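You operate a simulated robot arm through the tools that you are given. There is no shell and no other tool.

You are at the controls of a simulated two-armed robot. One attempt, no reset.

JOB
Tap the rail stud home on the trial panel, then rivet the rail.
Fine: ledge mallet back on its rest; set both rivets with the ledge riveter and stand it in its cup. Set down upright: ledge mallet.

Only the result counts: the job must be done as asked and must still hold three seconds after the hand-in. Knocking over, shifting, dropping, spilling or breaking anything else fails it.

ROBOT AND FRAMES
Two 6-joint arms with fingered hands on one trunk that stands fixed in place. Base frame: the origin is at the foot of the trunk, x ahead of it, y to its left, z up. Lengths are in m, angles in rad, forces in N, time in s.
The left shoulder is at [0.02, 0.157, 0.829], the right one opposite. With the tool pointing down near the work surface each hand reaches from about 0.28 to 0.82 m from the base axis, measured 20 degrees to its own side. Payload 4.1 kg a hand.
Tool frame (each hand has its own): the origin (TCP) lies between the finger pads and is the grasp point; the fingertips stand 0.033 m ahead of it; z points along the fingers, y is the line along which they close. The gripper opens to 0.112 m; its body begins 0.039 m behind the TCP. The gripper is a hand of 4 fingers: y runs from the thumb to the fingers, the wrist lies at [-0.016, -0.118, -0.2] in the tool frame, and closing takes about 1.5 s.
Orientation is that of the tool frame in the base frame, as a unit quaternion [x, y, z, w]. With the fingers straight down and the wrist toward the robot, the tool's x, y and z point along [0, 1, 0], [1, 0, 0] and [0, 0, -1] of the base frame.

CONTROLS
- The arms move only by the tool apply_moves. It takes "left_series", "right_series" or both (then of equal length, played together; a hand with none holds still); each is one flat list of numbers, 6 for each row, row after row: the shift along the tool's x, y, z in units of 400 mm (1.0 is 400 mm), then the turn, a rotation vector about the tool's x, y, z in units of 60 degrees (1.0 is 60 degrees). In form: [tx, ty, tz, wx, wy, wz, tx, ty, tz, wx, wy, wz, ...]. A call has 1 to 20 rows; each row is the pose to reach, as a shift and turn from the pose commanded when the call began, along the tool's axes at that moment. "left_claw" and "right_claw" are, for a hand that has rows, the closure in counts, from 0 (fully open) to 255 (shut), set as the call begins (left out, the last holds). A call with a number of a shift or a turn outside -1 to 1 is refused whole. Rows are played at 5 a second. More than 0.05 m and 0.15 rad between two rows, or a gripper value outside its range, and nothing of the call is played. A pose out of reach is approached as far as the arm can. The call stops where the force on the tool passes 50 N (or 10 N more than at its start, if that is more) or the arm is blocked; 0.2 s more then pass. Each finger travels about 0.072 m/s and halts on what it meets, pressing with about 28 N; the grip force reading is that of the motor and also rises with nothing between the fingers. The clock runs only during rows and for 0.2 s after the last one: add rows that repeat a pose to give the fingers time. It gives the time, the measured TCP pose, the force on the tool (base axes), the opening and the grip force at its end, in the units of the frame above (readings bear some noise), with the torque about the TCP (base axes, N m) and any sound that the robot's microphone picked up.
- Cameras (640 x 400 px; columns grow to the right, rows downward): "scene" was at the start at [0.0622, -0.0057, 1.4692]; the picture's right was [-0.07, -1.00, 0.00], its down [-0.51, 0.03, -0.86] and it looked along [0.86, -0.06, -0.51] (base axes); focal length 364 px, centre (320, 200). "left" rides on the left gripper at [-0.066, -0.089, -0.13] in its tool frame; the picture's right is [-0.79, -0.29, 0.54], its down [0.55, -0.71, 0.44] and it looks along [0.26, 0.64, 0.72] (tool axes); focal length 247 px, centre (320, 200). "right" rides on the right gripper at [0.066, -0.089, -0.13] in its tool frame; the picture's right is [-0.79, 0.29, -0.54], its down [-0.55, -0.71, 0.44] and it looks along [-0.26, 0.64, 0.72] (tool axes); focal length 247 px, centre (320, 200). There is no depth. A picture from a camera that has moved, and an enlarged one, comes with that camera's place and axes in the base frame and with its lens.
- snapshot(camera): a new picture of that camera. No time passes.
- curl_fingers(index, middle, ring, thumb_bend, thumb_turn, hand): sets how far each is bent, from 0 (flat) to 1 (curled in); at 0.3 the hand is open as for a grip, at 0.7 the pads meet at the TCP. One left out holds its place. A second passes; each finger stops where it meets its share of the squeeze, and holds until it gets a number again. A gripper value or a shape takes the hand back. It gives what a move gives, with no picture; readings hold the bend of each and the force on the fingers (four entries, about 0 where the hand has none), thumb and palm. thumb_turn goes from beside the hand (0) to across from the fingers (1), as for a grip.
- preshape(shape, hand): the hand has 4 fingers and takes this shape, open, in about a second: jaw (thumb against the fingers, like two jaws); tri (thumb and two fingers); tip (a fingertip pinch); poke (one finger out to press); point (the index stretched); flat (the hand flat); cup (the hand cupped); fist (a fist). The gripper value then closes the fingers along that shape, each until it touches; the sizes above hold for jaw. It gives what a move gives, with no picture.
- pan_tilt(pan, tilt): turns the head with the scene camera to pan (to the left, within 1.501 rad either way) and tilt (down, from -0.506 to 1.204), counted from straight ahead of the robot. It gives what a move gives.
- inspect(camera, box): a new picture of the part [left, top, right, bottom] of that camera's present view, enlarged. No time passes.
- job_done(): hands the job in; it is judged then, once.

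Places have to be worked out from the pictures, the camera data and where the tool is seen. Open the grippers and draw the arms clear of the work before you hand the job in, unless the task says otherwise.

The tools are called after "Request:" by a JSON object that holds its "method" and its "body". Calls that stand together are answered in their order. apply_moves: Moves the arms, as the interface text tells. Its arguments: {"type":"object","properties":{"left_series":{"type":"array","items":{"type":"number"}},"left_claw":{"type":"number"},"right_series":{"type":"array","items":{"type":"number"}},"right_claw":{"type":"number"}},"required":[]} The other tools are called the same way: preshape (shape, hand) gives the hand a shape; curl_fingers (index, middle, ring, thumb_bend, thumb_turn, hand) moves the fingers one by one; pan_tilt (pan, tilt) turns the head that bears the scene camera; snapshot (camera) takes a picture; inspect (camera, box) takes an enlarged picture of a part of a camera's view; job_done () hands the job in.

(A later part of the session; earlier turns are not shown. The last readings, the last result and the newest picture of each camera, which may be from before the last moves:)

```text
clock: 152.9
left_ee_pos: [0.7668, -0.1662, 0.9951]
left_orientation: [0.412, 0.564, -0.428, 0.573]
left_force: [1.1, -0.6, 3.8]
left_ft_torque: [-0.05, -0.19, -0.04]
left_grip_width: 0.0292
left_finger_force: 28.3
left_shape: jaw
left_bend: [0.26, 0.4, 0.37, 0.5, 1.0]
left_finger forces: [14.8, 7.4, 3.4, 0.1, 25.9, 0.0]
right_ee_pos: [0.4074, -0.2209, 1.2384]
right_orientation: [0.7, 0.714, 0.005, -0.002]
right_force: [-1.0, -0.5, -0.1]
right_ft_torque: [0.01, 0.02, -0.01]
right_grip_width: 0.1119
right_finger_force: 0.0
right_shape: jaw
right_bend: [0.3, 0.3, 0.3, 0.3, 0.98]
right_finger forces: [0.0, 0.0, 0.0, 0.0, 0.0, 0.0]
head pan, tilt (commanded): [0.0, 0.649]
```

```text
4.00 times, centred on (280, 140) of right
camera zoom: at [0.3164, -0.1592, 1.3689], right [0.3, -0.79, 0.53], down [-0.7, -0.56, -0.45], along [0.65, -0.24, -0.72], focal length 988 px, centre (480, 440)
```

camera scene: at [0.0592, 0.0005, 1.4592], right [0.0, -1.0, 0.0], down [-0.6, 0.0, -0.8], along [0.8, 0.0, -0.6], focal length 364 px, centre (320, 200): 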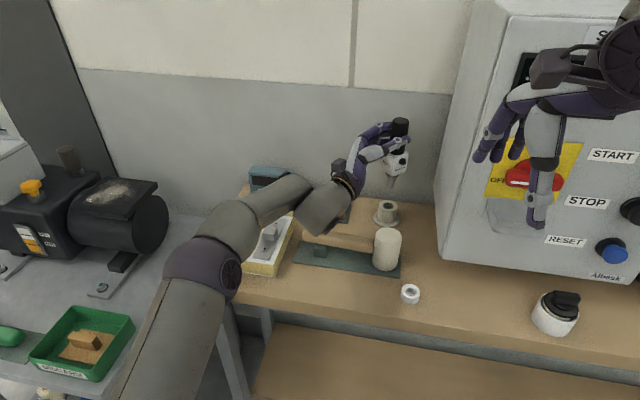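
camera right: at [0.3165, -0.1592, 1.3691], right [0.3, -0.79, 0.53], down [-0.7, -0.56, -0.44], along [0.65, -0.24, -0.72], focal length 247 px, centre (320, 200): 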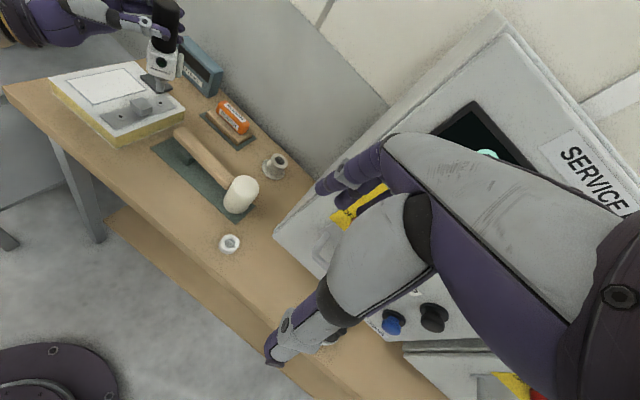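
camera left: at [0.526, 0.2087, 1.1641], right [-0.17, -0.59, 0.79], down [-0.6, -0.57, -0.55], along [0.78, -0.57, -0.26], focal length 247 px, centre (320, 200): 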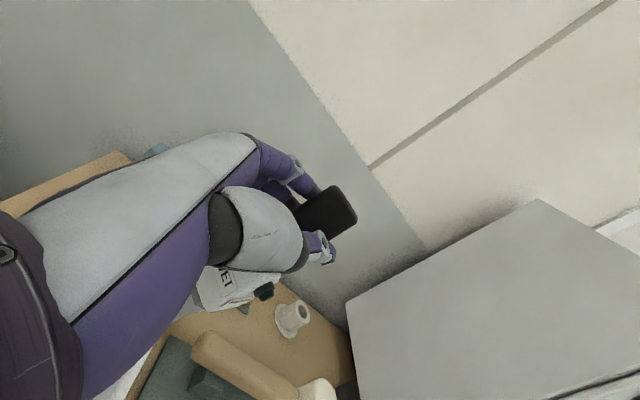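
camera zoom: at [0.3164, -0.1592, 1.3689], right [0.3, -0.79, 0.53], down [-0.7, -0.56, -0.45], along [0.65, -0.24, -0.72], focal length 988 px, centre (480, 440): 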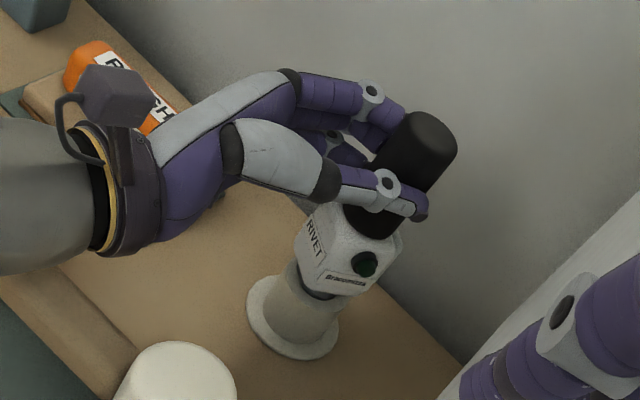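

Much better: the top is now at (0.7815, -0.168), about 2° past vertical, with a light contact. I'll trim the remaining 2° in each direction while easing up 2 mm.

Request:
{"method": "apply_moves", "body": {"left_series": [-0.005, -0.0073, 0.0044, 0.0005, 0.0125, 0.0215, -0.0047, -0.0145, 0.0088, 0.001, 0.025, 0.043, -0.0047, -0.0145, 0.0088, 0.001, 0.025, 0.043]}}

Request:
{"method": "inspect", "body": {"camera": "scene", "box": [360, 145, 420, 235]}}

Request:
{"method": "inspect", "body": {"camera": "right", "box": [240, 90, 320, 190]}}

Request:
{"method": "inspect", "body": {"camera": "scene", "box": [370, 180, 410, 230]}}

Request:
{"method": "inspect", "body": {"camera": "right", "box": [255, 140, 295, 180]}}

```text
clock: 153.8
left_ee_pos: [0.7622, -0.1715, 0.9939]
left_orientation: [0.432, 0.563, -0.411, 0.573]
left_force: [-0.7, 1.0, -5.1]
left_ft_torque: [-0.02, 0.13, 0.01]
left_grip_width: 0.0293
left_finger_force: 27.9
left_shape: jaw
left_bend: [0.26, 0.4, 0.37, 0.5, 1.0]
left_finger forces: [15.1, 7.5, 3.5, 0.0, 26.4, 0.1]
right_ee_pos: [0.4082, -0.2212, 1.2385]
right_orientation: [0.701, 0.714, 0.005, -0.002]
right_force: [0.0, -0.4, 0.7]
right_ft_torque: [0.02, 0.04, 0.01]
right_grip_width: 0.1118
right_finger_force: 0.0
right_shape: jaw
right_bend: [0.3, 0.3, 0.3, 0.3, 0.98]
right_finger forces: [0.0, 0.0, 0.0, 0.0, 0.1, 0.0]
head pan, tilt (commanded): [0.0, 0.649]
```

```text
4.44 times, centred on (390, 190) of scene
camera zoom: at [0.0593, 0.0005, 1.4592], right [0.0, -1.0, 0.0], down [-0.6, 0.0, -0.8], along [0.8, 0.0, -0.6], focal length 1617 px, centre (9, 244)
```

zoom: 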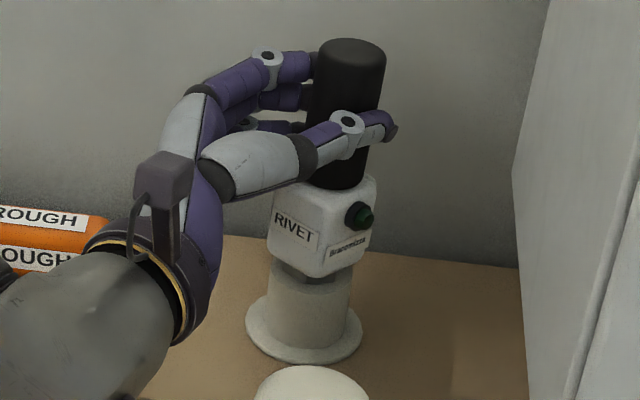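

```text
4.00 times, centred on (280, 140) of right
camera zoom: at [0.3166, -0.1592, 1.3689], right [0.3, -0.79, 0.53], down [-0.7, -0.56, -0.44], along [0.65, -0.24, -0.72], focal length 988 px, centre (480, 440)
```

zoom: 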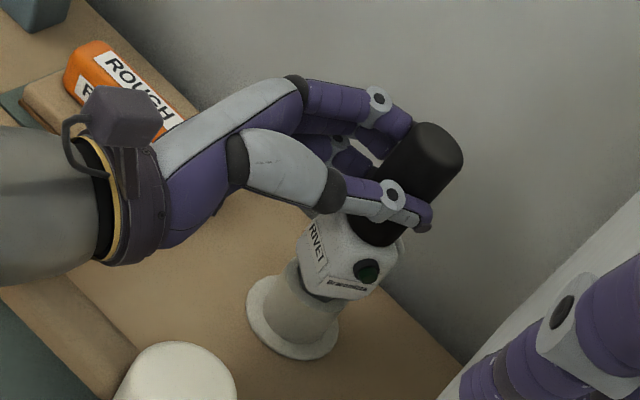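

```text
8.00 times, centred on (390, 205) of scene
camera zoom: at [0.0593, 0.0005, 1.4592], right [0.0, -1.0, 0.0], down [-0.6, 0.0, -0.8], along [0.8, 0.0, -0.6], focal length 2910 px, centre (-240, 160)
```

zoom: 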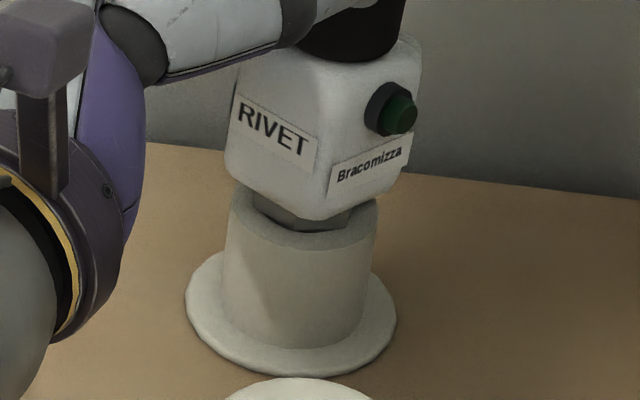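

```text
10.00 times, centred on (275, 160) of right
camera zoom: at [0.3166, -0.1592, 1.3689], right [0.3, -0.79, 0.53], down [-0.7, -0.56, -0.44], along [0.65, -0.24, -0.72], focal length 2470 px, centre (770, 600)
```

zoom: 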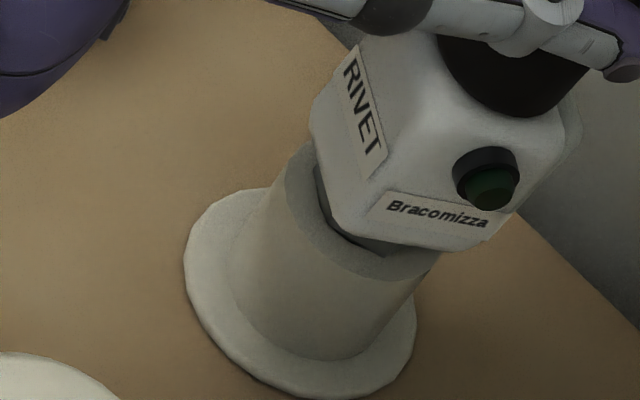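

Now free of contact with the handle top at (0.774, -0.173), i.e. under 1° from the cup's axis. I'll lower in 1 mm steps, about 8 mm, until it seats.

Request:
{"method": "apply_moves", "body": {"left_series": [0.0025, -0.0001, 0, 0, 0, 0, 0.005, -0.0002, 0, 0, 0, 0, 0.0075, -0.0002, 0, 0, 0, 0, 0.01, -0.0003, 0, 0, 0, 0, 0.0125, -0.0004, 0, 0, 0, 0, 0.0125, -0.0004, 0, 0, 0, 0]}}

Request:
{"method": "inspect", "body": {"camera": "scene", "box": [370, 180, 410, 230]}}

Request:
{"method": "inspect", "body": {"camera": "right", "box": [255, 140, 295, 180]}}

```text
clock: 155.2
left_ee_pos: [0.7627, -0.1707, 0.9928]
left_orientation: [0.432, 0.56, -0.411, 0.576]
left_force: [1.6, 0.5, 8.0]
left_ft_torque: [-0.08, -0.37, -0.01]
left_grip_width: 0.0291
left_finger_force: 28.4
left_shape: jaw
left_bend: [0.26, 0.4, 0.37, 0.5, 1.0]
left_finger forces: [15.0, 7.0, 3.4, 0.1, 25.0, 0.1]
right_ee_pos: [0.4074, -0.2225, 1.2388]
right_orientation: [0.701, 0.713, 0.006, -0.002]
right_force: [0.3, 0.5, 0.7]
right_ft_torque: [-0.01, 0.02, 0.0]
right_grip_width: 0.1118
right_finger_force: 0.1
right_shape: jaw
right_bend: [0.3, 0.3, 0.3, 0.3, 0.98]
right_finger forces: [0.0, 0.0, 0.0, 0.1, 0.0, 0.1]
head pan, tilt (commanded): [0.0, 0.649]
```

```text
8.00 times, centred on (390, 205) of scene
camera zoom: at [0.0589, 0.0005, 1.4593], right [0.0, -1.0, 0.0], down [-0.6, 0.0, -0.8], along [0.8, 0.0, -0.6], focal length 2910 px, centre (-240, 160)
```

zoom: 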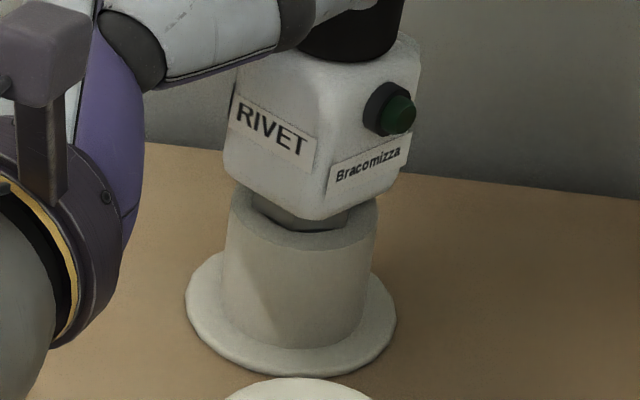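

```text
10.00 times, centred on (275, 160) of right
camera zoom: at [0.3163, -0.1591, 1.369], right [0.3, -0.79, 0.53], down [-0.7, -0.56, -0.45], along [0.65, -0.24, -0.72], focal length 2470 px, centre (770, 600)
```

zoom: 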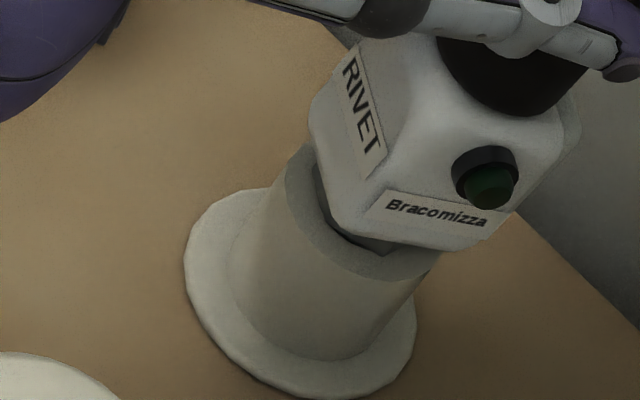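

It stopped about 6 mm high: the brass collar is catching on the rim, shifted slightly toward -y and +x (a dark crescent shows on the other side). I'll lift 3 mm, shift by (-2, +2.5) mm and try again.

Request:
{"method": "apply_moves", "body": {"left_series": [-0.0078, -0.0028, -0.0075, 0, 0, 0, -0.0078, -0.0028, -0.0075, 0, 0, 0, -0.003, -0.0029, -0.0075, 0, 0, 0, 0.002, -0.0031, -0.0075, 0, 0, 0, 0.0062, -0.0033, -0.0075, 0, 0, 0, 0.0087, -0.0034, -0.0075, 0, 0, 0]}}

Request:
{"method": "inspect", "body": {"camera": "scene", "box": [370, 180, 410, 230]}}

Request:
{"method": "inspect", "body": {"camera": "right", "box": [255, 140, 295, 180]}}

```text
clock: 156.6
left_ee_pos: [0.7601, -0.1696, 0.9931]
left_orientation: [0.431, 0.559, -0.411, 0.577]
left_force: [5.2, -1.8, 22.9]
left_ft_torque: [-0.2, -1.05, -0.02]
left_grip_width: 0.0297
left_finger_force: 27.9
left_shape: jaw
left_bend: [0.26, 0.4, 0.37, 0.5, 1.0]
left_finger forces: [14.2, 7.9, 4.0, 0.0, 24.0, 0.1]
right_ee_pos: [0.4076, -0.2214, 1.2395]
right_orientation: [0.7, 0.714, 0.006, -0.002]
right_force: [-0.4, -0.5, -0.6]
right_ft_torque: [-0.03, 0.01, 0.04]
right_grip_width: 0.1117
right_finger_force: 0.1
right_shape: jaw
right_bend: [0.3, 0.3, 0.3, 0.3, 0.98]
right_finger forces: [0.1, 0.0, 0.1, 0.0, 0.0, 0.0]
head pan, tilt (commanded): [0.0, 0.649]
```

```text
8.00 times, centred on (390, 205) of scene
camera zoom: at [0.0585, 0.0006, 1.4593], right [0.0, -1.0, 0.0], down [-0.6, 0.0, -0.8], along [0.8, 0.0, -0.6], focal length 2910 px, centre (-240, 160)
```

zoom: 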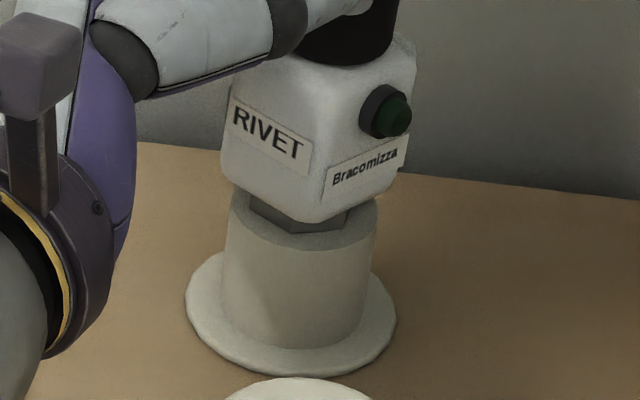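

```text
10.00 times, centred on (275, 160) of right
camera zoom: at [0.3159, -0.1591, 1.3691], right [0.3, -0.79, 0.53], down [-0.7, -0.56, -0.45], along [0.65, -0.24, -0.72], focal length 2470 px, centre (770, 600)
```

zoom: 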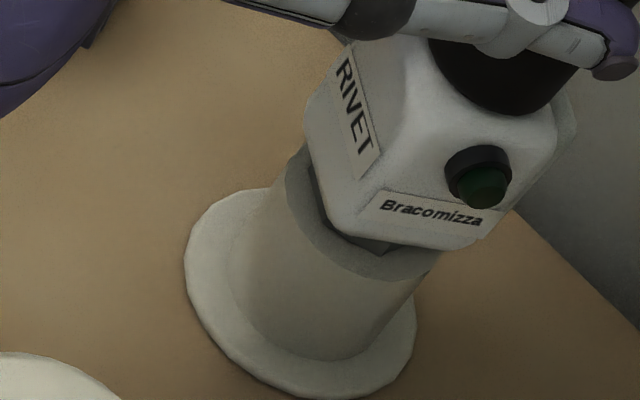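

The collar now sits squarely on the rim, covering the bore, and pushing 28 N doesn't move it, so that is its seat, matching the original picture. I'll ease off the pressure by 2 mm and check it is upright.

Request:
{"method": "apply_moves", "body": {"left_series": [-0.0025, 0.0001, 0, 0, 0, 0, -0.005, 0.0002, 0, 0, 0, 0, -0.005, 0.0002, 0, 0, 0, 0]}}

Request:
{"method": "inspect", "body": {"camera": "scene", "box": [360, 145, 420, 235]}}

Request:
{"method": "inspect", "body": {"camera": "right", "box": [240, 90, 320, 190]}}

```text
clock: 157.3
left_ee_pos: [0.7596, -0.1691, 0.9921]
left_orientation: [0.432, 0.559, -0.411, 0.576]
left_force: [4.1, -1.5, 20.3]
left_ft_torque: [-0.23, -0.99, -0.01]
left_grip_width: 0.0298
left_finger_force: 28.3
left_shape: jaw
left_bend: [0.26, 0.4, 0.37, 0.5, 1.0]
left_finger forces: [14.1, 7.9, 4.2, 0.0, 24.1, 0.1]
right_ee_pos: [0.4074, -0.222, 1.237]
right_orientation: [0.7, 0.714, 0.006, -0.002]
right_force: [0.7, -0.6, -0.1]
right_ft_torque: [0.03, 0.0, 0.01]
right_grip_width: 0.1117
right_finger_force: 0.1
right_shape: jaw
right_bend: [0.3, 0.3, 0.3, 0.3, 0.98]
right_finger forces: [0.0, 0.0, 0.0, 0.1, 0.1, 0.0]
head pan, tilt (commanded): [0.0, 0.649]
```

```text
4.44 times, centred on (390, 190) of scene
camera zoom: at [0.0585, 0.0006, 1.4593], right [0.0, -1.0, 0.0], down [-0.6, 0.0, -0.8], along [0.8, 0.0, -0.6], focal length 1617 px, centre (9, 244)
```

zoom: 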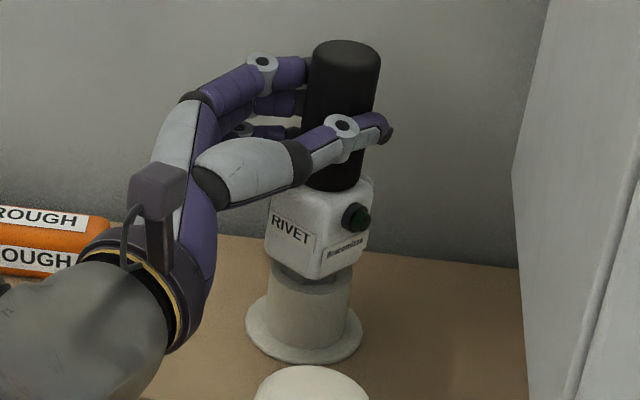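

```text
4.00 times, centred on (280, 140) of right
camera zoom: at [0.3159, -0.1591, 1.3691], right [0.3, -0.79, 0.53], down [-0.7, -0.56, -0.45], along [0.65, -0.24, -0.72], focal length 988 px, centre (480, 440)
```

zoom: 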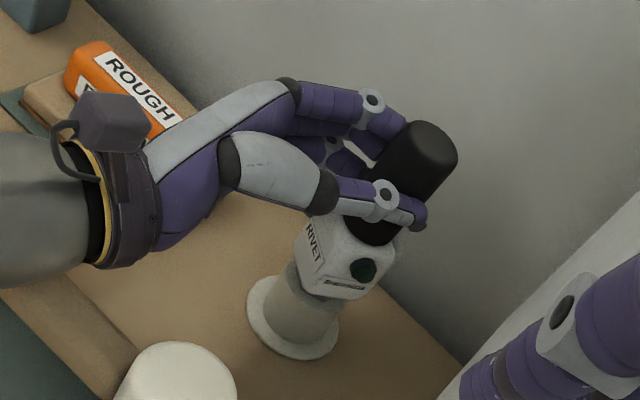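

The push is still on because the commanded height was lower than the measured one. I'll ease up another 5 mm until the load is near the riveter's own weight.

Request:
{"method": "apply_moves", "body": {"left_series": [-0.005, 0.0002, 0, 0, 0, 0, -0.01, 0.0003, 0, 0, 0, 0, -0.0125, 0.0004, 0, 0, 0, 0, -0.0125, 0.0004, 0, 0, 0, 0]}}

Request:
{"method": "inspect", "body": {"camera": "scene", "box": [370, 180, 410, 230]}}

Request:
{"method": "inspect", "body": {"camera": "right", "box": [240, 90, 320, 190]}}

```text
clock: 158.3
left_ee_pos: [0.7602, -0.17, 0.9935]
left_orientation: [0.431, 0.563, -0.411, 0.573]
left_force: [1.5, -1.0, 7.7]
left_ft_torque: [-0.15, -0.45, -0.06]
left_grip_width: 0.0296
left_finger_force: 27.3
left_shape: jaw
left_bend: [0.26, 0.4, 0.37, 0.5, 1.0]
left_finger forces: [13.9, 8.4, 4.6, 0.1, 25.3, 0.0]
right_ee_pos: [0.407, -0.2211, 1.2383]
right_orientation: [0.7, 0.714, 0.005, -0.002]
right_force: [-0.6, 0.4, -0.2]
right_ft_torque: [-0.01, 0.01, 0.02]
right_grip_width: 0.1117
right_finger_force: 0.1
right_shape: jaw
right_bend: [0.3, 0.3, 0.3, 0.3, 0.98]
right_finger forces: [0.0, 0.0, 0.1, 0.0, 0.0, 0.1]
head pan, tilt (commanded): [0.0, 0.649]
```

```text
8.00 times, centred on (390, 205) of scene
camera zoom: at [0.0589, 0.0005, 1.4593], right [0.0, -1.0, 0.0], down [-0.6, 0.0, -0.8], along [0.8, 0.0, -0.6], focal length 2910 px, centre (-240, 160)
```

zoom: 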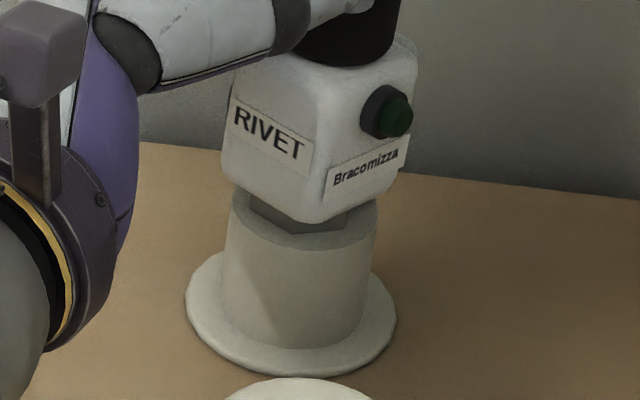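

```text
4.00 times, centred on (280, 140) of right
camera zoom: at [0.3163, -0.1591, 1.369], right [0.3, -0.79, 0.53], down [-0.7, -0.56, -0.45], along [0.65, -0.24, -0.72], focal length 988 px, centre (480, 440)
```

zoom: 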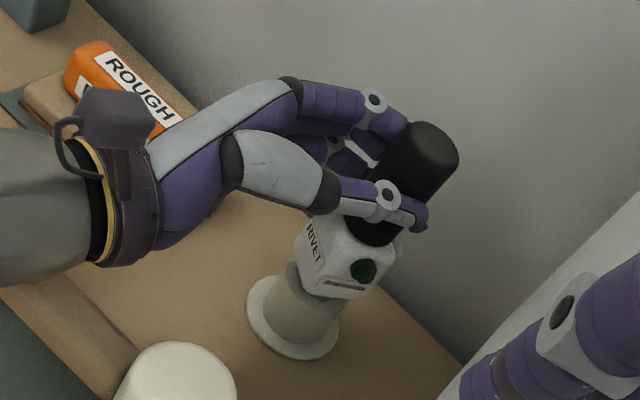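

About 13 N of push remains. I'll ease another 1.5 mm, then open the hand fully.

Request:
{"method": "apply_moves", "body": {"left_series": [-0.0038, 0.0001, 0, 0, 0, 0, -0.0038, 0.0001, 0, 0, 0, 0]}}

Request:
{"method": "apply_moves", "body": {"left_series": [0, 0, 0, 0, 0, 0, 0, 0, 0, 0, 0, 0, 0, 0, 0, 0, 0, 0, 0, 0, 0, 0, 0, 0, 0, 0, 0, 0, 0, 0, 0, 0, 0, 0, 0, 0, 0, 0, 0, 0, 0, 0], "left_claw": 0}}

Request:
{"method": "inspect", "body": {"camera": "scene", "box": [360, 145, 420, 235]}}

Request:
{"method": "inspect", "body": {"camera": "right", "box": [240, 90, 320, 190]}}

```text
clock: 158.9
left_ee_pos: [0.7596, -0.1689, 0.9927]
left_orientation: [0.431, 0.563, -0.411, 0.573]
left_force: [1.6, -1.4, 0.1]
left_ft_torque: [-0.08, -0.16, 0.0]
left_grip_width: 0.0297
left_finger_force: 28.2
left_shape: jaw
left_bend: [0.26, 0.4, 0.37, 0.5, 1.0]
left_finger forces: [14.0, 8.6, 4.6, 0.0, 26.0, 0.0]
right_ee_pos: [0.4079, -0.2221, 1.238]
right_orientation: [0.7, 0.714, 0.005, -0.002]
right_force: [0.1, 0.5, -0.5]
right_ft_torque: [0.03, -0.01, 0.06]
right_grip_width: 0.1118
right_finger_force: 0.1
right_shape: jaw
right_bend: [0.3, 0.3, 0.3, 0.3, 0.98]
right_finger forces: [0.1, 0.1, 0.0, 0.0, 0.1, 0.0]
head pan, tilt (commanded): [0.0, 0.649]
```

```text
clock: 160.6
left_ee_pos: [0.76, -0.1697, 0.997]
left_orientation: [0.431, 0.562, -0.41, 0.574]
left_force: [-0.5, -0.2, 0.1]
left_ft_torque: [-0.03, 0.03, 0.01]
left_grip_width: 0.1116
left_finger_force: 0.1
left_shape: jaw
left_bend: [0.3, 0.3, 0.3, 0.3, 0.98]
left_finger forces: [0.0, 0.0, 0.0, 0.1, 0.0, 0.0]
right_ee_pos: [0.408, -0.2231, 1.2376]
right_orientation: [0.7, 0.714, 0.005, -0.003]
right_force: [0.1, 0.3, -1.4]
right_ft_torque: [0.0, -0.02, -0.01]
right_grip_width: 0.1116
right_finger_force: 0.2
right_shape: jaw
right_bend: [0.3, 0.3, 0.3, 0.3, 0.98]
right_finger forces: [0.1, 0.1, 0.0, 0.0, 0.0, 0.0]
head pan, tilt (commanded): [0.0, 0.649]
```

```text
4.44 times, centred on (390, 190) of scene
camera zoom: at [0.0591, 0.0005, 1.4592], right [0.0, -1.0, 0.0], down [-0.6, 0.0, -0.8], along [0.8, 0.0, -0.6], focal length 1617 px, centre (9, 244)
```

zoom: 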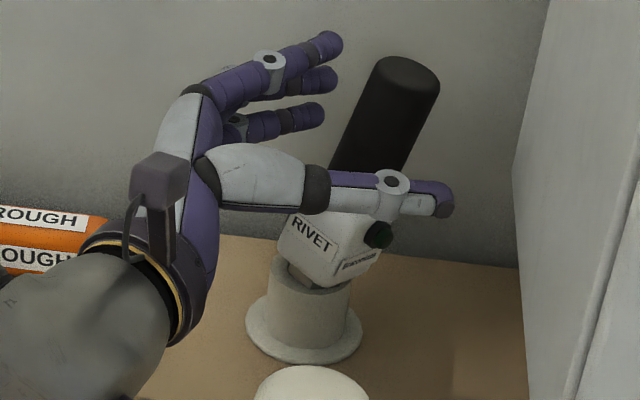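

```text
4.00 times, centred on (280, 140) of right
camera zoom: at [0.3165, -0.1592, 1.3689], right [0.3, -0.79, 0.53], down [-0.7, -0.56, -0.45], along [0.65, -0.24, -0.72], focal length 988 px, centre (480, 440)
```

zoom: 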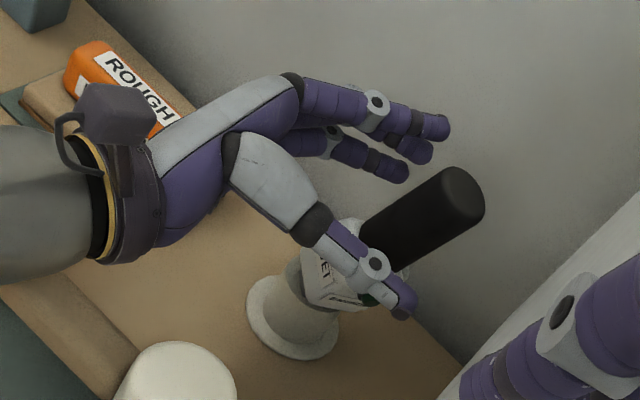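

On release the riveter tipped and now leans about 15° in the cup, so it was not fully down: the collar must go about 6 mm into the bore. I'll regrip it: advance 2 cm along the fingers so the handle is centred between thumb and fingers, then close.

Request:
{"method": "apply_moves", "body": {"left_series": [0, -0.003, 0.017, 0, 0, 0, 0, -0.006, 0.034, 0, 0, 0, 0, -0.008, 0.05, 0, 0, 0, 0, -0.008, 0.05, 0, 0, 0]}}

Request:
{"method": "inspect", "body": {"camera": "scene", "box": [360, 145, 420, 235]}}

Request:
{"method": "inspect", "body": {"camera": "right", "box": [240, 90, 320, 190]}}

```text
clock: 161.6
left_ee_pos: [0.7628, -0.1899, 0.9963]
left_orientation: [0.432, 0.562, -0.41, 0.574]
left_force: [0.5, 0.0, -0.3]
left_ft_torque: [0.02, 0.01, -0.02]
left_grip_width: 0.1114
left_finger_force: 0.0
left_shape: jaw
left_bend: [0.3, 0.3, 0.3, 0.3, 0.98]
left_finger forces: [0.0, 0.1, 0.1, 0.1, 0.0, 0.0]
right_ee_pos: [0.408, -0.2219, 1.2381]
right_orientation: [0.701, 0.714, 0.005, -0.002]
right_force: [-0.1, -0.9, 0.2]
right_ft_torque: [0.01, -0.03, 0.02]
right_grip_width: 0.1116
right_finger_force: 0.0
right_shape: jaw
right_bend: [0.3, 0.3, 0.3, 0.3, 0.98]
right_finger forces: [0.0, 0.1, 0.0, 0.0, 0.1, 0.1]
head pan, tilt (commanded): [0.0, 0.649]
```

```text
4.44 times, centred on (390, 190) of scene
camera zoom: at [0.0591, 0.0005, 1.4592], right [0.0, -1.0, 0.0], down [-0.6, 0.0, -0.8], along [0.8, 0.0, -0.6], focal length 1617 px, centre (9, 244)
```

zoom: 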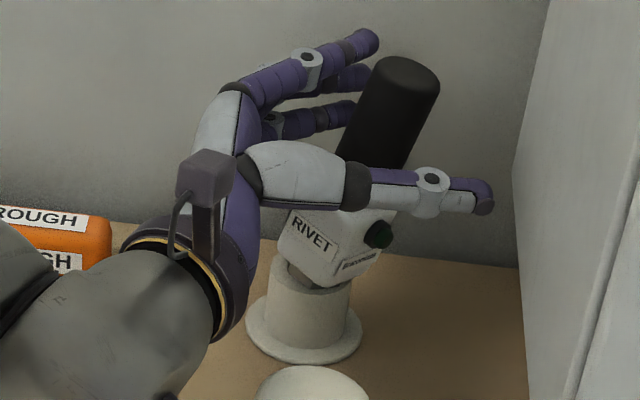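

```text
4.00 times, centred on (280, 140) of right
camera zoom: at [0.3164, -0.1591, 1.3689], right [0.3, -0.79, 0.53], down [-0.7, -0.56, -0.45], along [0.65, -0.24, -0.72], focal length 988 px, centre (480, 440)
```

zoom: 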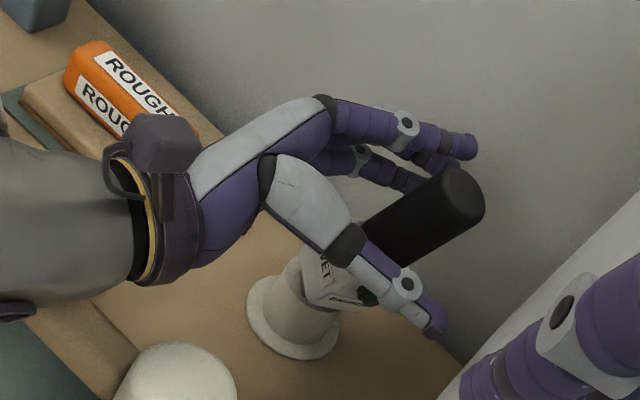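

The handle is between thumb and fingers. I'll raise the hand 1 cm for a better hold on the handle and extra wrist clearance, then close.

Request:
{"method": "apply_moves", "body": {"left_series": [-0.0125, 0, 0.003, 0, 0, 0, -0.025, 0, 0.005, 0, 0, 0, -0.025, 0, 0.005, 0, 0, 0]}}

Request:
{"method": "apply_moves", "body": {"left_series": [0, 0, 0, 0, 0, 0, 0, 0, 0, 0, 0, 0, 0, 0, 0, 0, 0, 0, 0, 0, 0, 0, 0, 0, 0, 0, 0, 0, 0, 0, 0, 0, 0, 0, 0, 0, 0, 0, 0, 0, 0, 0, 0, 0, 0, 0, 0, 0], "left_claw": 255}}

Request:
{"method": "inspect", "body": {"camera": "scene", "box": [360, 145, 420, 235]}}

Request:
{"method": "inspect", "body": {"camera": "right", "box": [240, 90, 320, 190]}}

```text
clock: 162.3
left_ee_pos: [0.7628, -0.1912, 1.0058]
left_orientation: [0.431, 0.562, -0.411, 0.574]
left_force: [0.7, 0.1, 0.3]
left_ft_torque: [-0.05, 0.02, 0.0]
left_grip_width: 0.1116
left_finger_force: 0.1
left_shape: jaw
left_bend: [0.3, 0.3, 0.3, 0.3, 0.98]
left_finger forces: [0.0, 0.0, 0.0, 0.1, 0.0, 0.0]
right_ee_pos: [0.4078, -0.221, 1.238]
right_orientation: [0.701, 0.714, 0.005, -0.002]
right_force: [0.7, 0.4, -0.8]
right_ft_torque: [0.02, 0.04, 0.0]
right_grip_width: 0.1116
right_finger_force: 0.0
right_shape: jaw
right_bend: [0.3, 0.3, 0.3, 0.3, 0.98]
right_finger forces: [0.0, 0.0, 0.0, 0.1, 0.0, 0.1]
head pan, tilt (commanded): [0.0, 0.649]
```

```text
clock: 164.2
left_ee_pos: [0.763, -0.1925, 1.0061]
left_orientation: [0.431, 0.562, -0.411, 0.575]
left_force: [0.6, -0.3, 1.0]
left_ft_torque: [0.05, -0.12, 0.0]
left_grip_width: 0.0266
left_finger_force: 28.2
left_shape: jaw
left_bend: [0.77, 0.56, 0.52, 0.76, 1.0]
left_finger forces: [11.4, 7.5, 3.1, 0.0, 20.0, 0.1]
right_ee_pos: [0.4077, -0.222, 1.2384]
right_orientation: [0.7, 0.714, 0.006, -0.001]
right_force: [-0.5, -0.3, 0.0]
right_ft_torque: [0.0, 0.0, 0.0]
right_grip_width: 0.1118
right_finger_force: 0.1
right_shape: jaw
right_bend: [0.3, 0.3, 0.3, 0.3, 0.98]
right_finger forces: [0.1, 0.0, 0.0, 0.1, 0.0, 0.1]
head pan, tilt (commanded): [0.0, 0.649]
```

```text
4.44 times, centred on (390, 190) of scene
camera zoom: at [0.0591, 0.0005, 1.4592], right [0.0, -1.0, 0.0], down [-0.6, 0.0, -0.8], along [0.8, 0.0, -0.6], focal length 1617 px, centre (9, 244)
```

zoom: 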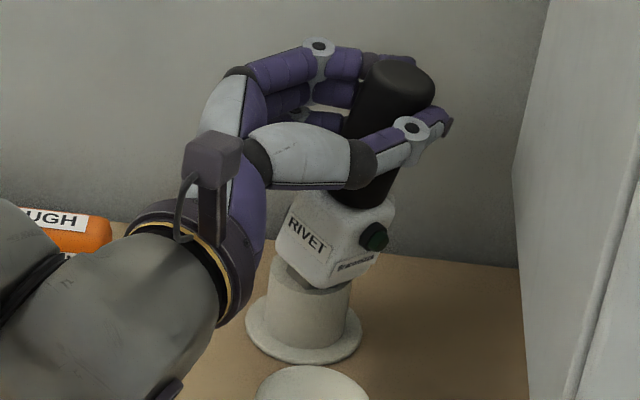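

```text
4.00 times, centred on (280, 140) of right
camera zoom: at [0.3165, -0.1592, 1.3689], right [0.3, -0.79, 0.53], down [-0.7, -0.56, -0.45], along [0.65, -0.24, -0.72], focal length 988 px, centre (480, 440)
```

zoom: 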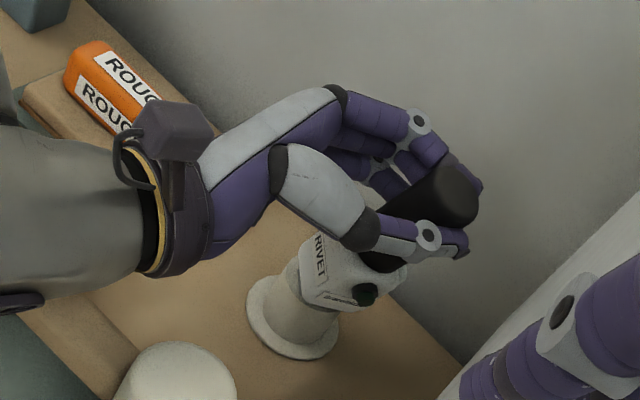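

It is gripped again, leaning about 15°. As before, I'll draw the hand back toward +y in steps so the bore stands the riveter upright within the grip.

Request:
{"method": "apply_moves", "body": {"left_series": [0, 0, -0.0125, 0, 0, 0, 0, 0, -0.025, 0, 0, 0, 0, 0, -0.0375, 0, 0, 0, 0, 0, -0.05, 0, 0, 0, 0, 0, -0.05, 0, 0, 0]}}

Request:
{"method": "inspect", "body": {"camera": "scene", "box": [360, 145, 420, 235]}}

Request:
{"method": "inspect", "body": {"camera": "right", "box": [240, 90, 320, 190]}}

```text
clock: 165.3
left_ee_pos: [0.7557, -0.171, 1.0079]
left_orientation: [0.431, 0.56, -0.411, 0.576]
left_force: [5.7, -7.4, 13.1]
left_ft_torque: [-0.45, -0.58, -0.14]
left_grip_width: 0.0268
left_finger_force: 27.6
left_shape: jaw
left_bend: [0.77, 0.56, 0.52, 0.76, 1.0]
left_finger forces: [10.9, 10.2, 7.2, 0.1, 19.8, 0.0]
right_ee_pos: [0.4078, -0.2226, 1.2377]
right_orientation: [0.7, 0.714, 0.005, -0.003]
right_force: [0.2, -0.3, -0.1]
right_ft_torque: [-0.01, -0.03, -0.02]
right_grip_width: 0.1119
right_finger_force: 0.2
right_shape: jaw
right_bend: [0.3, 0.3, 0.3, 0.3, 0.98]
right_finger forces: [0.0, 0.0, 0.0, 0.1, 0.0, 0.1]
head pan, tilt (commanded): [0.0, 0.649]
```

```text
4.44 times, centred on (390, 190) of scene
camera zoom: at [0.0588, 0.0003, 1.4593], right [0.0, -1.0, 0.0], down [-0.6, 0.0, -0.8], along [0.8, 0.0, -0.6], focal length 1617 px, centre (9, 244)
```

zoom: 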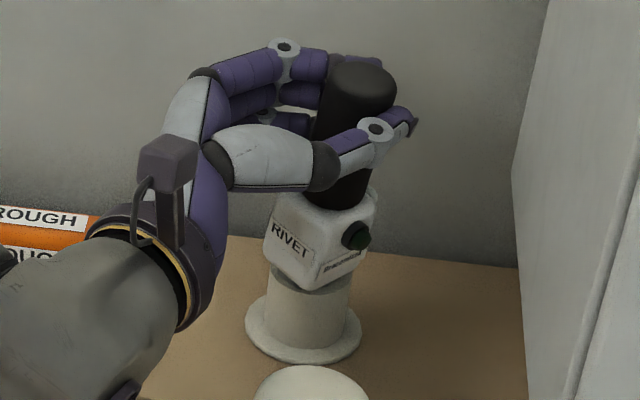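

```text
4.00 times, centred on (280, 140) of right
camera zoom: at [0.3162, -0.1594, 1.369], right [0.3, -0.79, 0.53], down [-0.7, -0.56, -0.45], along [0.65, -0.24, -0.72], focal length 988 px, centre (480, 440)
```

zoom: 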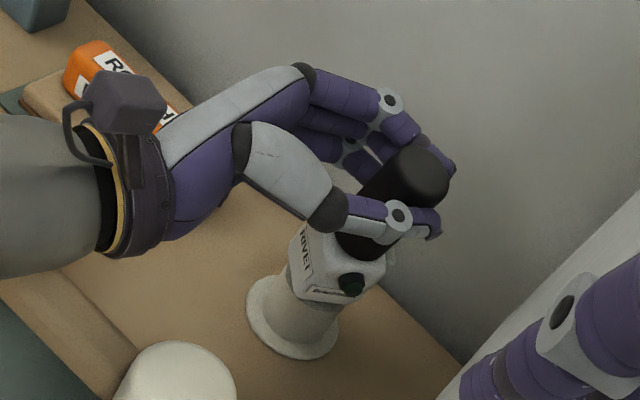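

There is now some downward load and the body looks lower on the cup. I'll zoom in on the collar.

Request:
{"method": "inspect", "body": {"camera": "scene", "box": [370, 180, 410, 230]}}

Request:
{"method": "inspect", "body": {"camera": "right", "box": [255, 140, 295, 180]}}

```text
8.00 times, centred on (390, 205) of scene
camera zoom: at [0.0588, 0.0003, 1.4593], right [0.0, -1.0, 0.0], down [-0.6, 0.0, -0.8], along [0.8, 0.0, -0.6], focal length 2910 px, centre (-240, 160)
```

zoom: 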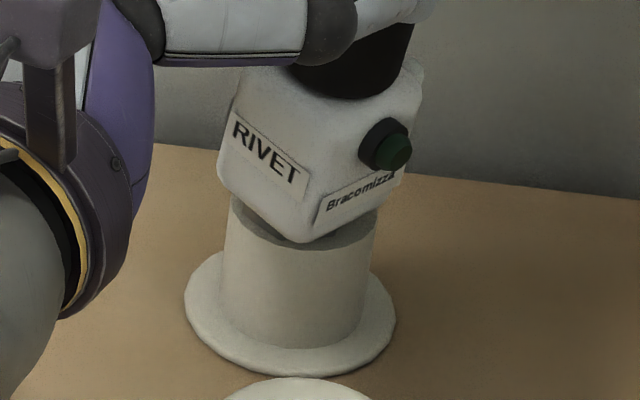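

```text
10.00 times, centred on (275, 160) of right
camera zoom: at [0.3162, -0.1594, 1.369], right [0.3, -0.79, 0.53], down [-0.7, -0.56, -0.45], along [0.65, -0.24, -0.72], focal length 2470 px, centre (770, 600)
```

zoom: 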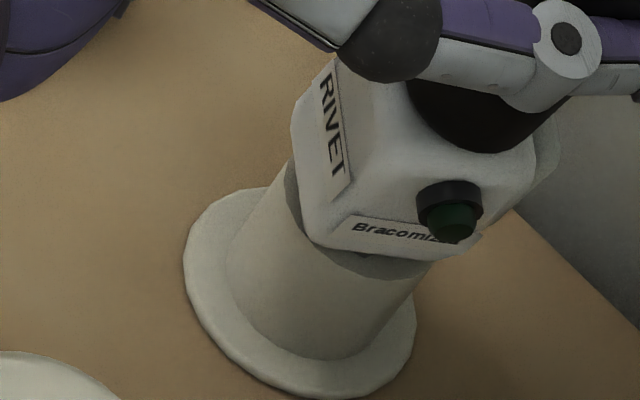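

The collar has dropped into the bore (body about 6 mm lower than before); the tool still leans roughly 5° toward the robot and 4° to -y. I'll rotate the hand to stand it upright about the cup's mouth.

Request:
{"method": "apply_moves", "body": {"left_series": [-0.0018, 0.0099, -0.0039, -0.0005, -0.0133, -0.033, -0.0035, 0.0198, -0.0079, -0.001, -0.0267, -0.066, -0.0053, 0.0297, -0.0118, -0.0015, -0.04, -0.099, -0.0053, 0.0297, -0.0118, -0.0015, -0.04, -0.099]}}

Request:
{"method": "inspect", "body": {"camera": "scene", "box": [360, 145, 420, 235]}}

Request:
{"method": "inspect", "body": {"camera": "right", "box": [240, 90, 320, 190]}}

Request:
{"method": "inspect", "body": {"camera": "scene", "box": [370, 180, 410, 230]}}

```text
clock: 166.3
left_ee_pos: [0.7668, -0.1642, 1.0095]
left_orientation: [0.393, 0.572, -0.447, 0.564]
left_force: [2.3, -2.3, 10.2]
left_ft_torque: [-0.29, -0.5, 0.02]
left_grip_width: 0.027
left_finger_force: 28.0
left_shape: jaw
left_bend: [0.77, 0.56, 0.52, 0.76, 1.0]
left_finger forces: [9.6, 8.1, 6.3, 0.1, 19.7, 0.0]
right_ee_pos: [0.4078, -0.2213, 1.238]
right_orientation: [0.701, 0.714, 0.005, -0.001]
right_force: [-0.6, -0.6, -0.2]
right_ft_torque: [-0.04, 0.0, -0.01]
right_grip_width: 0.1118
right_finger_force: 0.1
right_shape: jaw
right_bend: [0.3, 0.3, 0.3, 0.3, 0.98]
right_finger forces: [0.0, 0.0, 0.0, 0.1, 0.0, 0.0]
head pan, tilt (commanded): [0.0, 0.649]
```

```text
4.44 times, centred on (390, 190) of scene
camera zoom: at [0.0588, 0.0005, 1.4593], right [0.0, -1.0, 0.0], down [-0.6, 0.0, -0.8], along [0.8, 0.0, -0.6], focal length 1617 px, centre (9, 244)
```

zoom: 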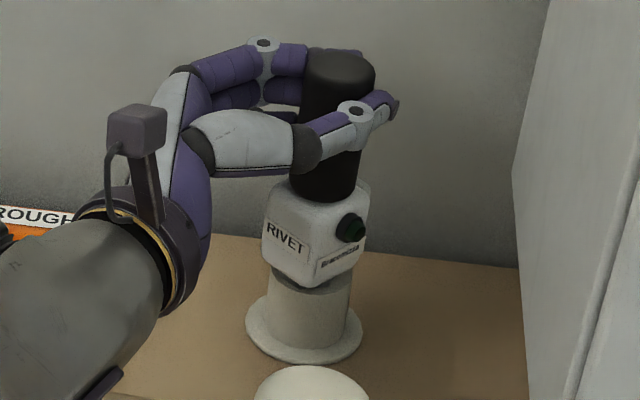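

```text
4.00 times, centred on (280, 140) of right
camera zoom: at [0.3162, -0.1591, 1.369], right [0.3, -0.79, 0.53], down [-0.7, -0.56, -0.45], along [0.65, -0.24, -0.72], focal length 988 px, centre (480, 440)
```

zoom: 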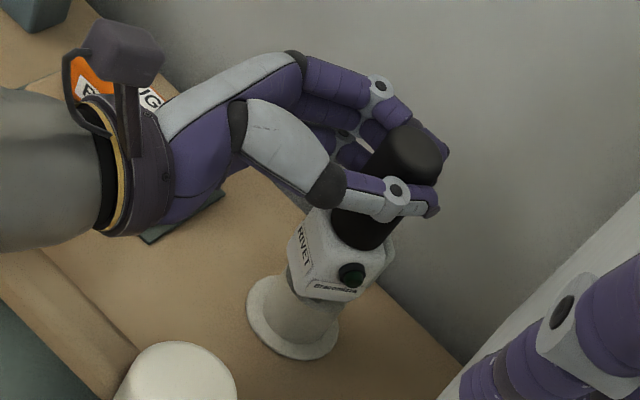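

```text
8.00 times, centred on (390, 205) of scene
camera zoom: at [0.0588, 0.0005, 1.4593], right [0.0, -1.0, 0.0], down [-0.6, 0.0, -0.8], along [0.8, 0.0, -0.6], focal length 2910 px, centre (-240, 160)
```

zoom: 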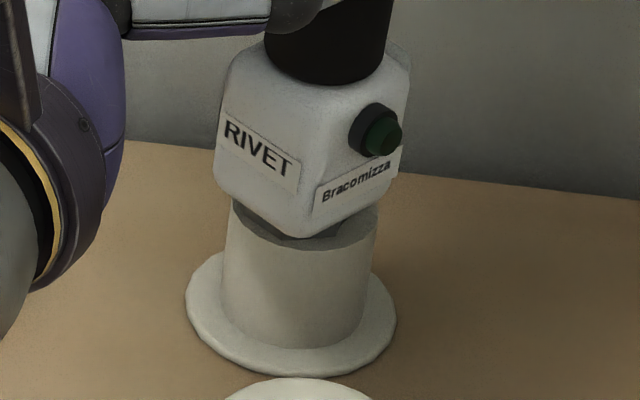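

Now the top is at (0.780, -0.170, 1.025), so it is upright within 2° and at its original depth, with the collar inside the bore. I'll ease the 15 N push off by rising slightly before opening.

Request:
{"method": "apply_moves", "body": {"left_series": [-0.003, 0, 0, 0, 0, 0, -0.003, 0, 0, 0, 0, 0]}}

Request:
{"method": "inspect", "body": {"camera": "scene", "box": [370, 180, 410, 230]}}

Request:
{"method": "inspect", "body": {"camera": "right", "box": [255, 140, 295, 180]}}

```text
clock: 166.9
left_ee_pos: [0.7661, -0.1648, 1.0098]
left_orientation: [0.392, 0.572, -0.449, 0.564]
left_force: [1.1, -2.2, 6.3]
left_ft_torque: [-0.26, -0.46, 0.01]
left_grip_width: 0.0267
left_finger_force: 28.2
left_shape: jaw
left_bend: [0.77, 0.56, 0.52, 0.76, 1.0]
left_finger forces: [9.6, 8.1, 6.4, 0.0, 19.9, 0.0]
right_ee_pos: [0.4074, -0.2215, 1.2374]
right_orientation: [0.7, 0.714, 0.005, -0.002]
right_force: [-0.3, 0.1, 0.7]
right_ft_torque: [0.02, 0.02, -0.01]
right_grip_width: 0.1116
right_finger_force: 0.0
right_shape: jaw
right_bend: [0.3, 0.3, 0.3, 0.3, 0.98]
right_finger forces: [0.0, 0.0, 0.1, 0.0, 0.0, 0.0]
head pan, tilt (commanded): [0.0, 0.649]
```

```text
8.00 times, centred on (390, 205) of scene
camera zoom: at [0.059, 0.0005, 1.4593], right [0.0, -1.0, 0.0], down [-0.6, 0.0, -0.8], along [0.8, 0.0, -0.6], focal length 2910 px, centre (-240, 160)
```

zoom: 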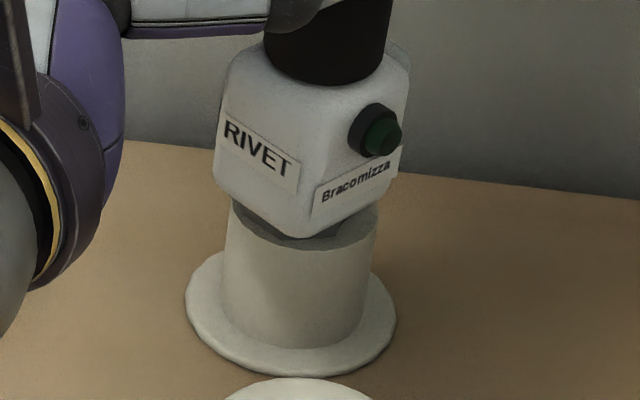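

```text
10.00 times, centred on (275, 160) of right
camera zoom: at [0.3163, -0.1592, 1.3689], right [0.3, -0.79, 0.53], down [-0.7, -0.56, -0.45], along [0.65, -0.24, -0.72], focal length 2470 px, centre (770, 600)
```

zoom: 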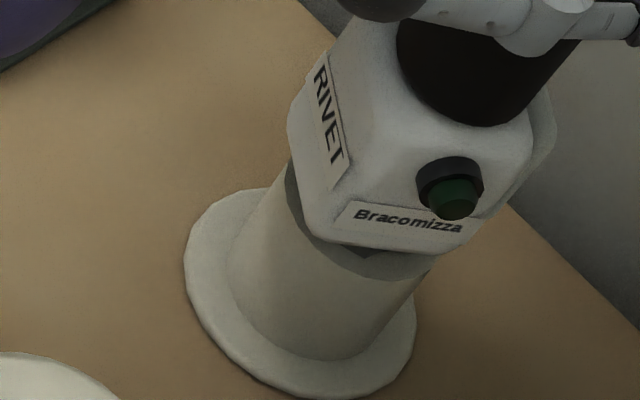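

The geometry now matches the original seat (body about 11 mm above the rim, as at the start). I'll open the hand.

Request:
{"method": "apply_moves", "body": {"left_series": [0, 0, 0, 0, 0, 0, 0, 0, 0, 0, 0, 0, 0, 0, 0, 0, 0, 0, 0, 0, 0, 0, 0, 0, 0, 0, 0, 0, 0, 0, 0, 0, 0, 0, 0, 0, 0, 0, 0, 0, 0, 0], "left_claw": 0}}

Request:
{"method": "inspect", "body": {"camera": "scene", "box": [360, 145, 420, 235]}}

Request:
{"method": "inspect", "body": {"camera": "right", "box": [240, 90, 320, 190]}}

```text
clock: 168.6
left_ee_pos: [0.7665, -0.1649, 1.0107]
left_orientation: [0.392, 0.571, -0.448, 0.565]
left_force: [-0.6, -0.3, -0.3]
left_ft_torque: [0.01, -0.01, -0.03]
left_grip_width: 0.1118
left_finger_force: 0.1
left_shape: jaw
left_bend: [0.3, 0.3, 0.3, 0.3, 0.98]
left_finger forces: [0.0, 0.0, 0.0, 0.0, 0.1, 0.1]
right_ee_pos: [0.4072, -0.2209, 1.2395]
right_orientation: [0.7, 0.714, 0.006, -0.003]
right_force: [0.5, 0.0, 0.2]
right_ft_torque: [-0.02, 0.03, -0.02]
right_grip_width: 0.1118
right_finger_force: 0.0
right_shape: jaw
right_bend: [0.3, 0.3, 0.3, 0.3, 0.98]
right_finger forces: [0.0, 0.0, 0.1, 0.0, 0.0, 0.0]
head pan, tilt (commanded): [0.0, 0.649]
```

```text
4.44 times, centred on (390, 190) of scene
camera zoom: at [0.0591, 0.0005, 1.4592], right [0.0, -1.0, 0.0], down [-0.6, 0.0, -0.8], along [0.8, 0.0, -0.6], focal length 1617 px, centre (9, 244)
```

zoom: 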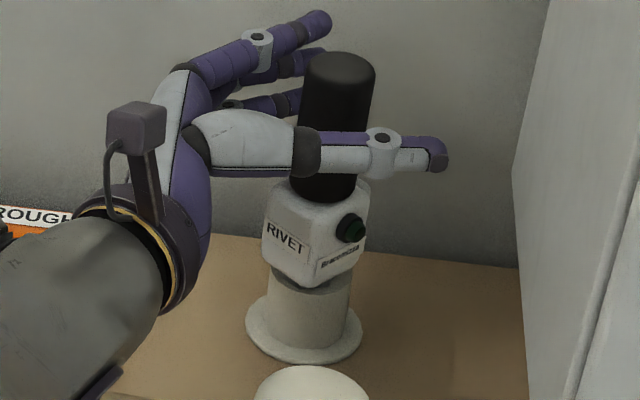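

```text
4.00 times, centred on (280, 140) of right
camera zoom: at [0.3164, -0.1592, 1.3689], right [0.3, -0.79, 0.53], down [-0.7, -0.56, -0.45], along [0.65, -0.24, -0.72], focal length 988 px, centre (480, 440)
```

zoom: 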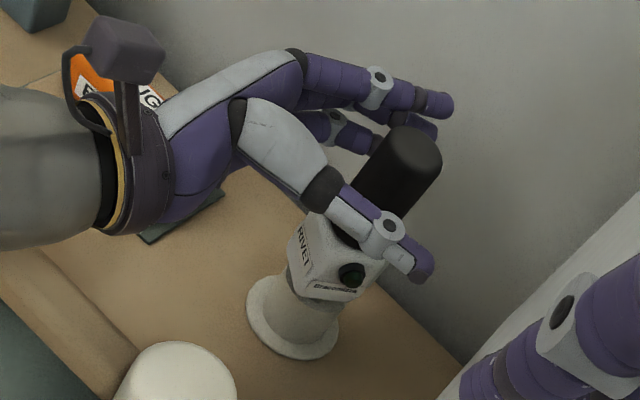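

The riveter now stands upright in its cup on its own. I'll withdraw the hand straight back along its fingers, slowly at first.

Request:
{"method": "apply_moves", "body": {"left_series": [0, 0, -0.03, 0, 0, 0, 0, 0, -0.06, 0, 0, 0, 0, 0, -0.1, 0, 0, 0, 0, 0, -0.15, 0, 0, 0, 0, 0, -0.2, 0, 0, 0, 0, 0, -0.25, 0, 0, 0, 0, 0, -0.3, 0, 0, 0]}}

Request:
{"method": "snapshot", "body": {"camera": "scene"}}

Request:
{"method": "inspect", "body": {"camera": "scene", "box": [350, 140, 430, 240]}}

Request:
{"method": "inspect", "body": {"camera": "right", "box": [180, 80, 320, 220]}}

```text
clock: 170.2
left_ee_pos: [0.7308, -0.0498, 1.0049]
left_orientation: [0.392, 0.572, -0.448, 0.564]
left_force: [0.6, -0.1, -0.6]
left_ft_torque: [0.0, -0.02, 0.02]
left_grip_width: 0.1113
left_finger_force: 0.0
left_shape: jaw
left_bend: [0.3, 0.3, 0.3, 0.3, 0.98]
left_finger forces: [0.0, 0.0, 0.0, 0.1, 0.1, 0.0]
right_ee_pos: [0.4069, -0.2211, 1.2377]
right_orientation: [0.7, 0.714, 0.005, -0.002]
right_force: [-0.9, 0.2, -0.4]
right_ft_torque: [0.05, 0.01, 0.01]
right_grip_width: 0.1116
right_finger_force: 0.1
right_shape: jaw
right_bend: [0.3, 0.3, 0.3, 0.3, 0.98]
right_finger forces: [0.1, 0.0, 0.0, 0.0, 0.0, 0.1]
head pan, tilt (commanded): [0.0, 0.649]
```

```text
taken
camera scene: at [0.0591, 0.0002, 1.4592], right [0.0, -1.0, 0.0], down [-0.6, 0.0, -0.8], along [0.8, 0.0, -0.6], focal length 364 px, centre (320, 200)
```

scene: 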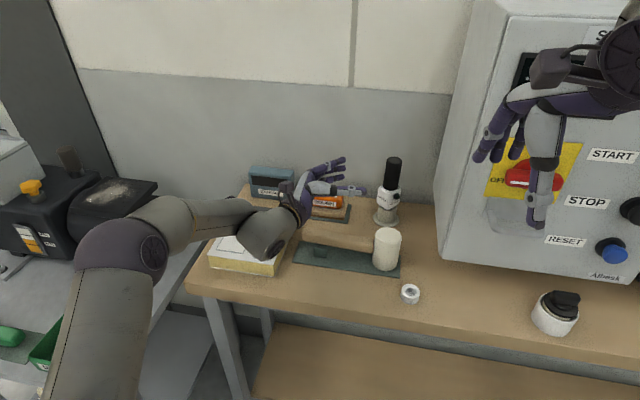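

```text
4.00 times, centred on (390, 190) of scene
camera zoom: at [0.0591, 0.0002, 1.4592], right [0.0, -1.0, 0.0], down [-0.6, 0.0, -0.8], along [0.8, 0.0, -0.6], focal length 1455 px, centre (40, 240)
```

zoom: 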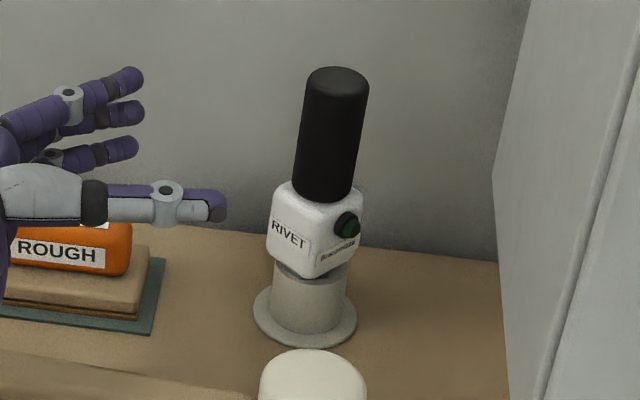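

```text
2.86 times, centred on (250, 150) of right
camera zoom: at [0.3165, -0.1594, 1.3689], right [0.3, -0.79, 0.53], down [-0.7, -0.56, -0.45], along [0.65, -0.24, -0.72], focal length 706 px, centre (520, 343)
```

zoom: 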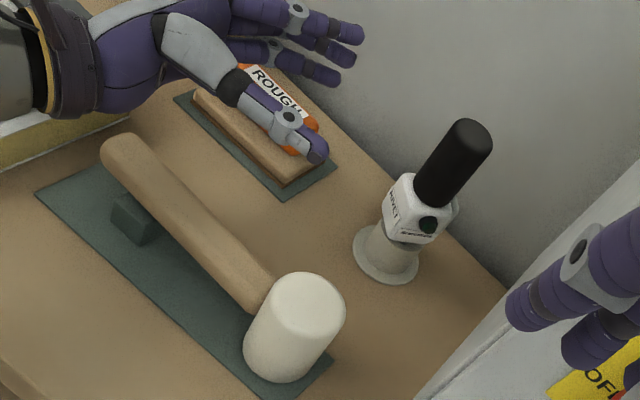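

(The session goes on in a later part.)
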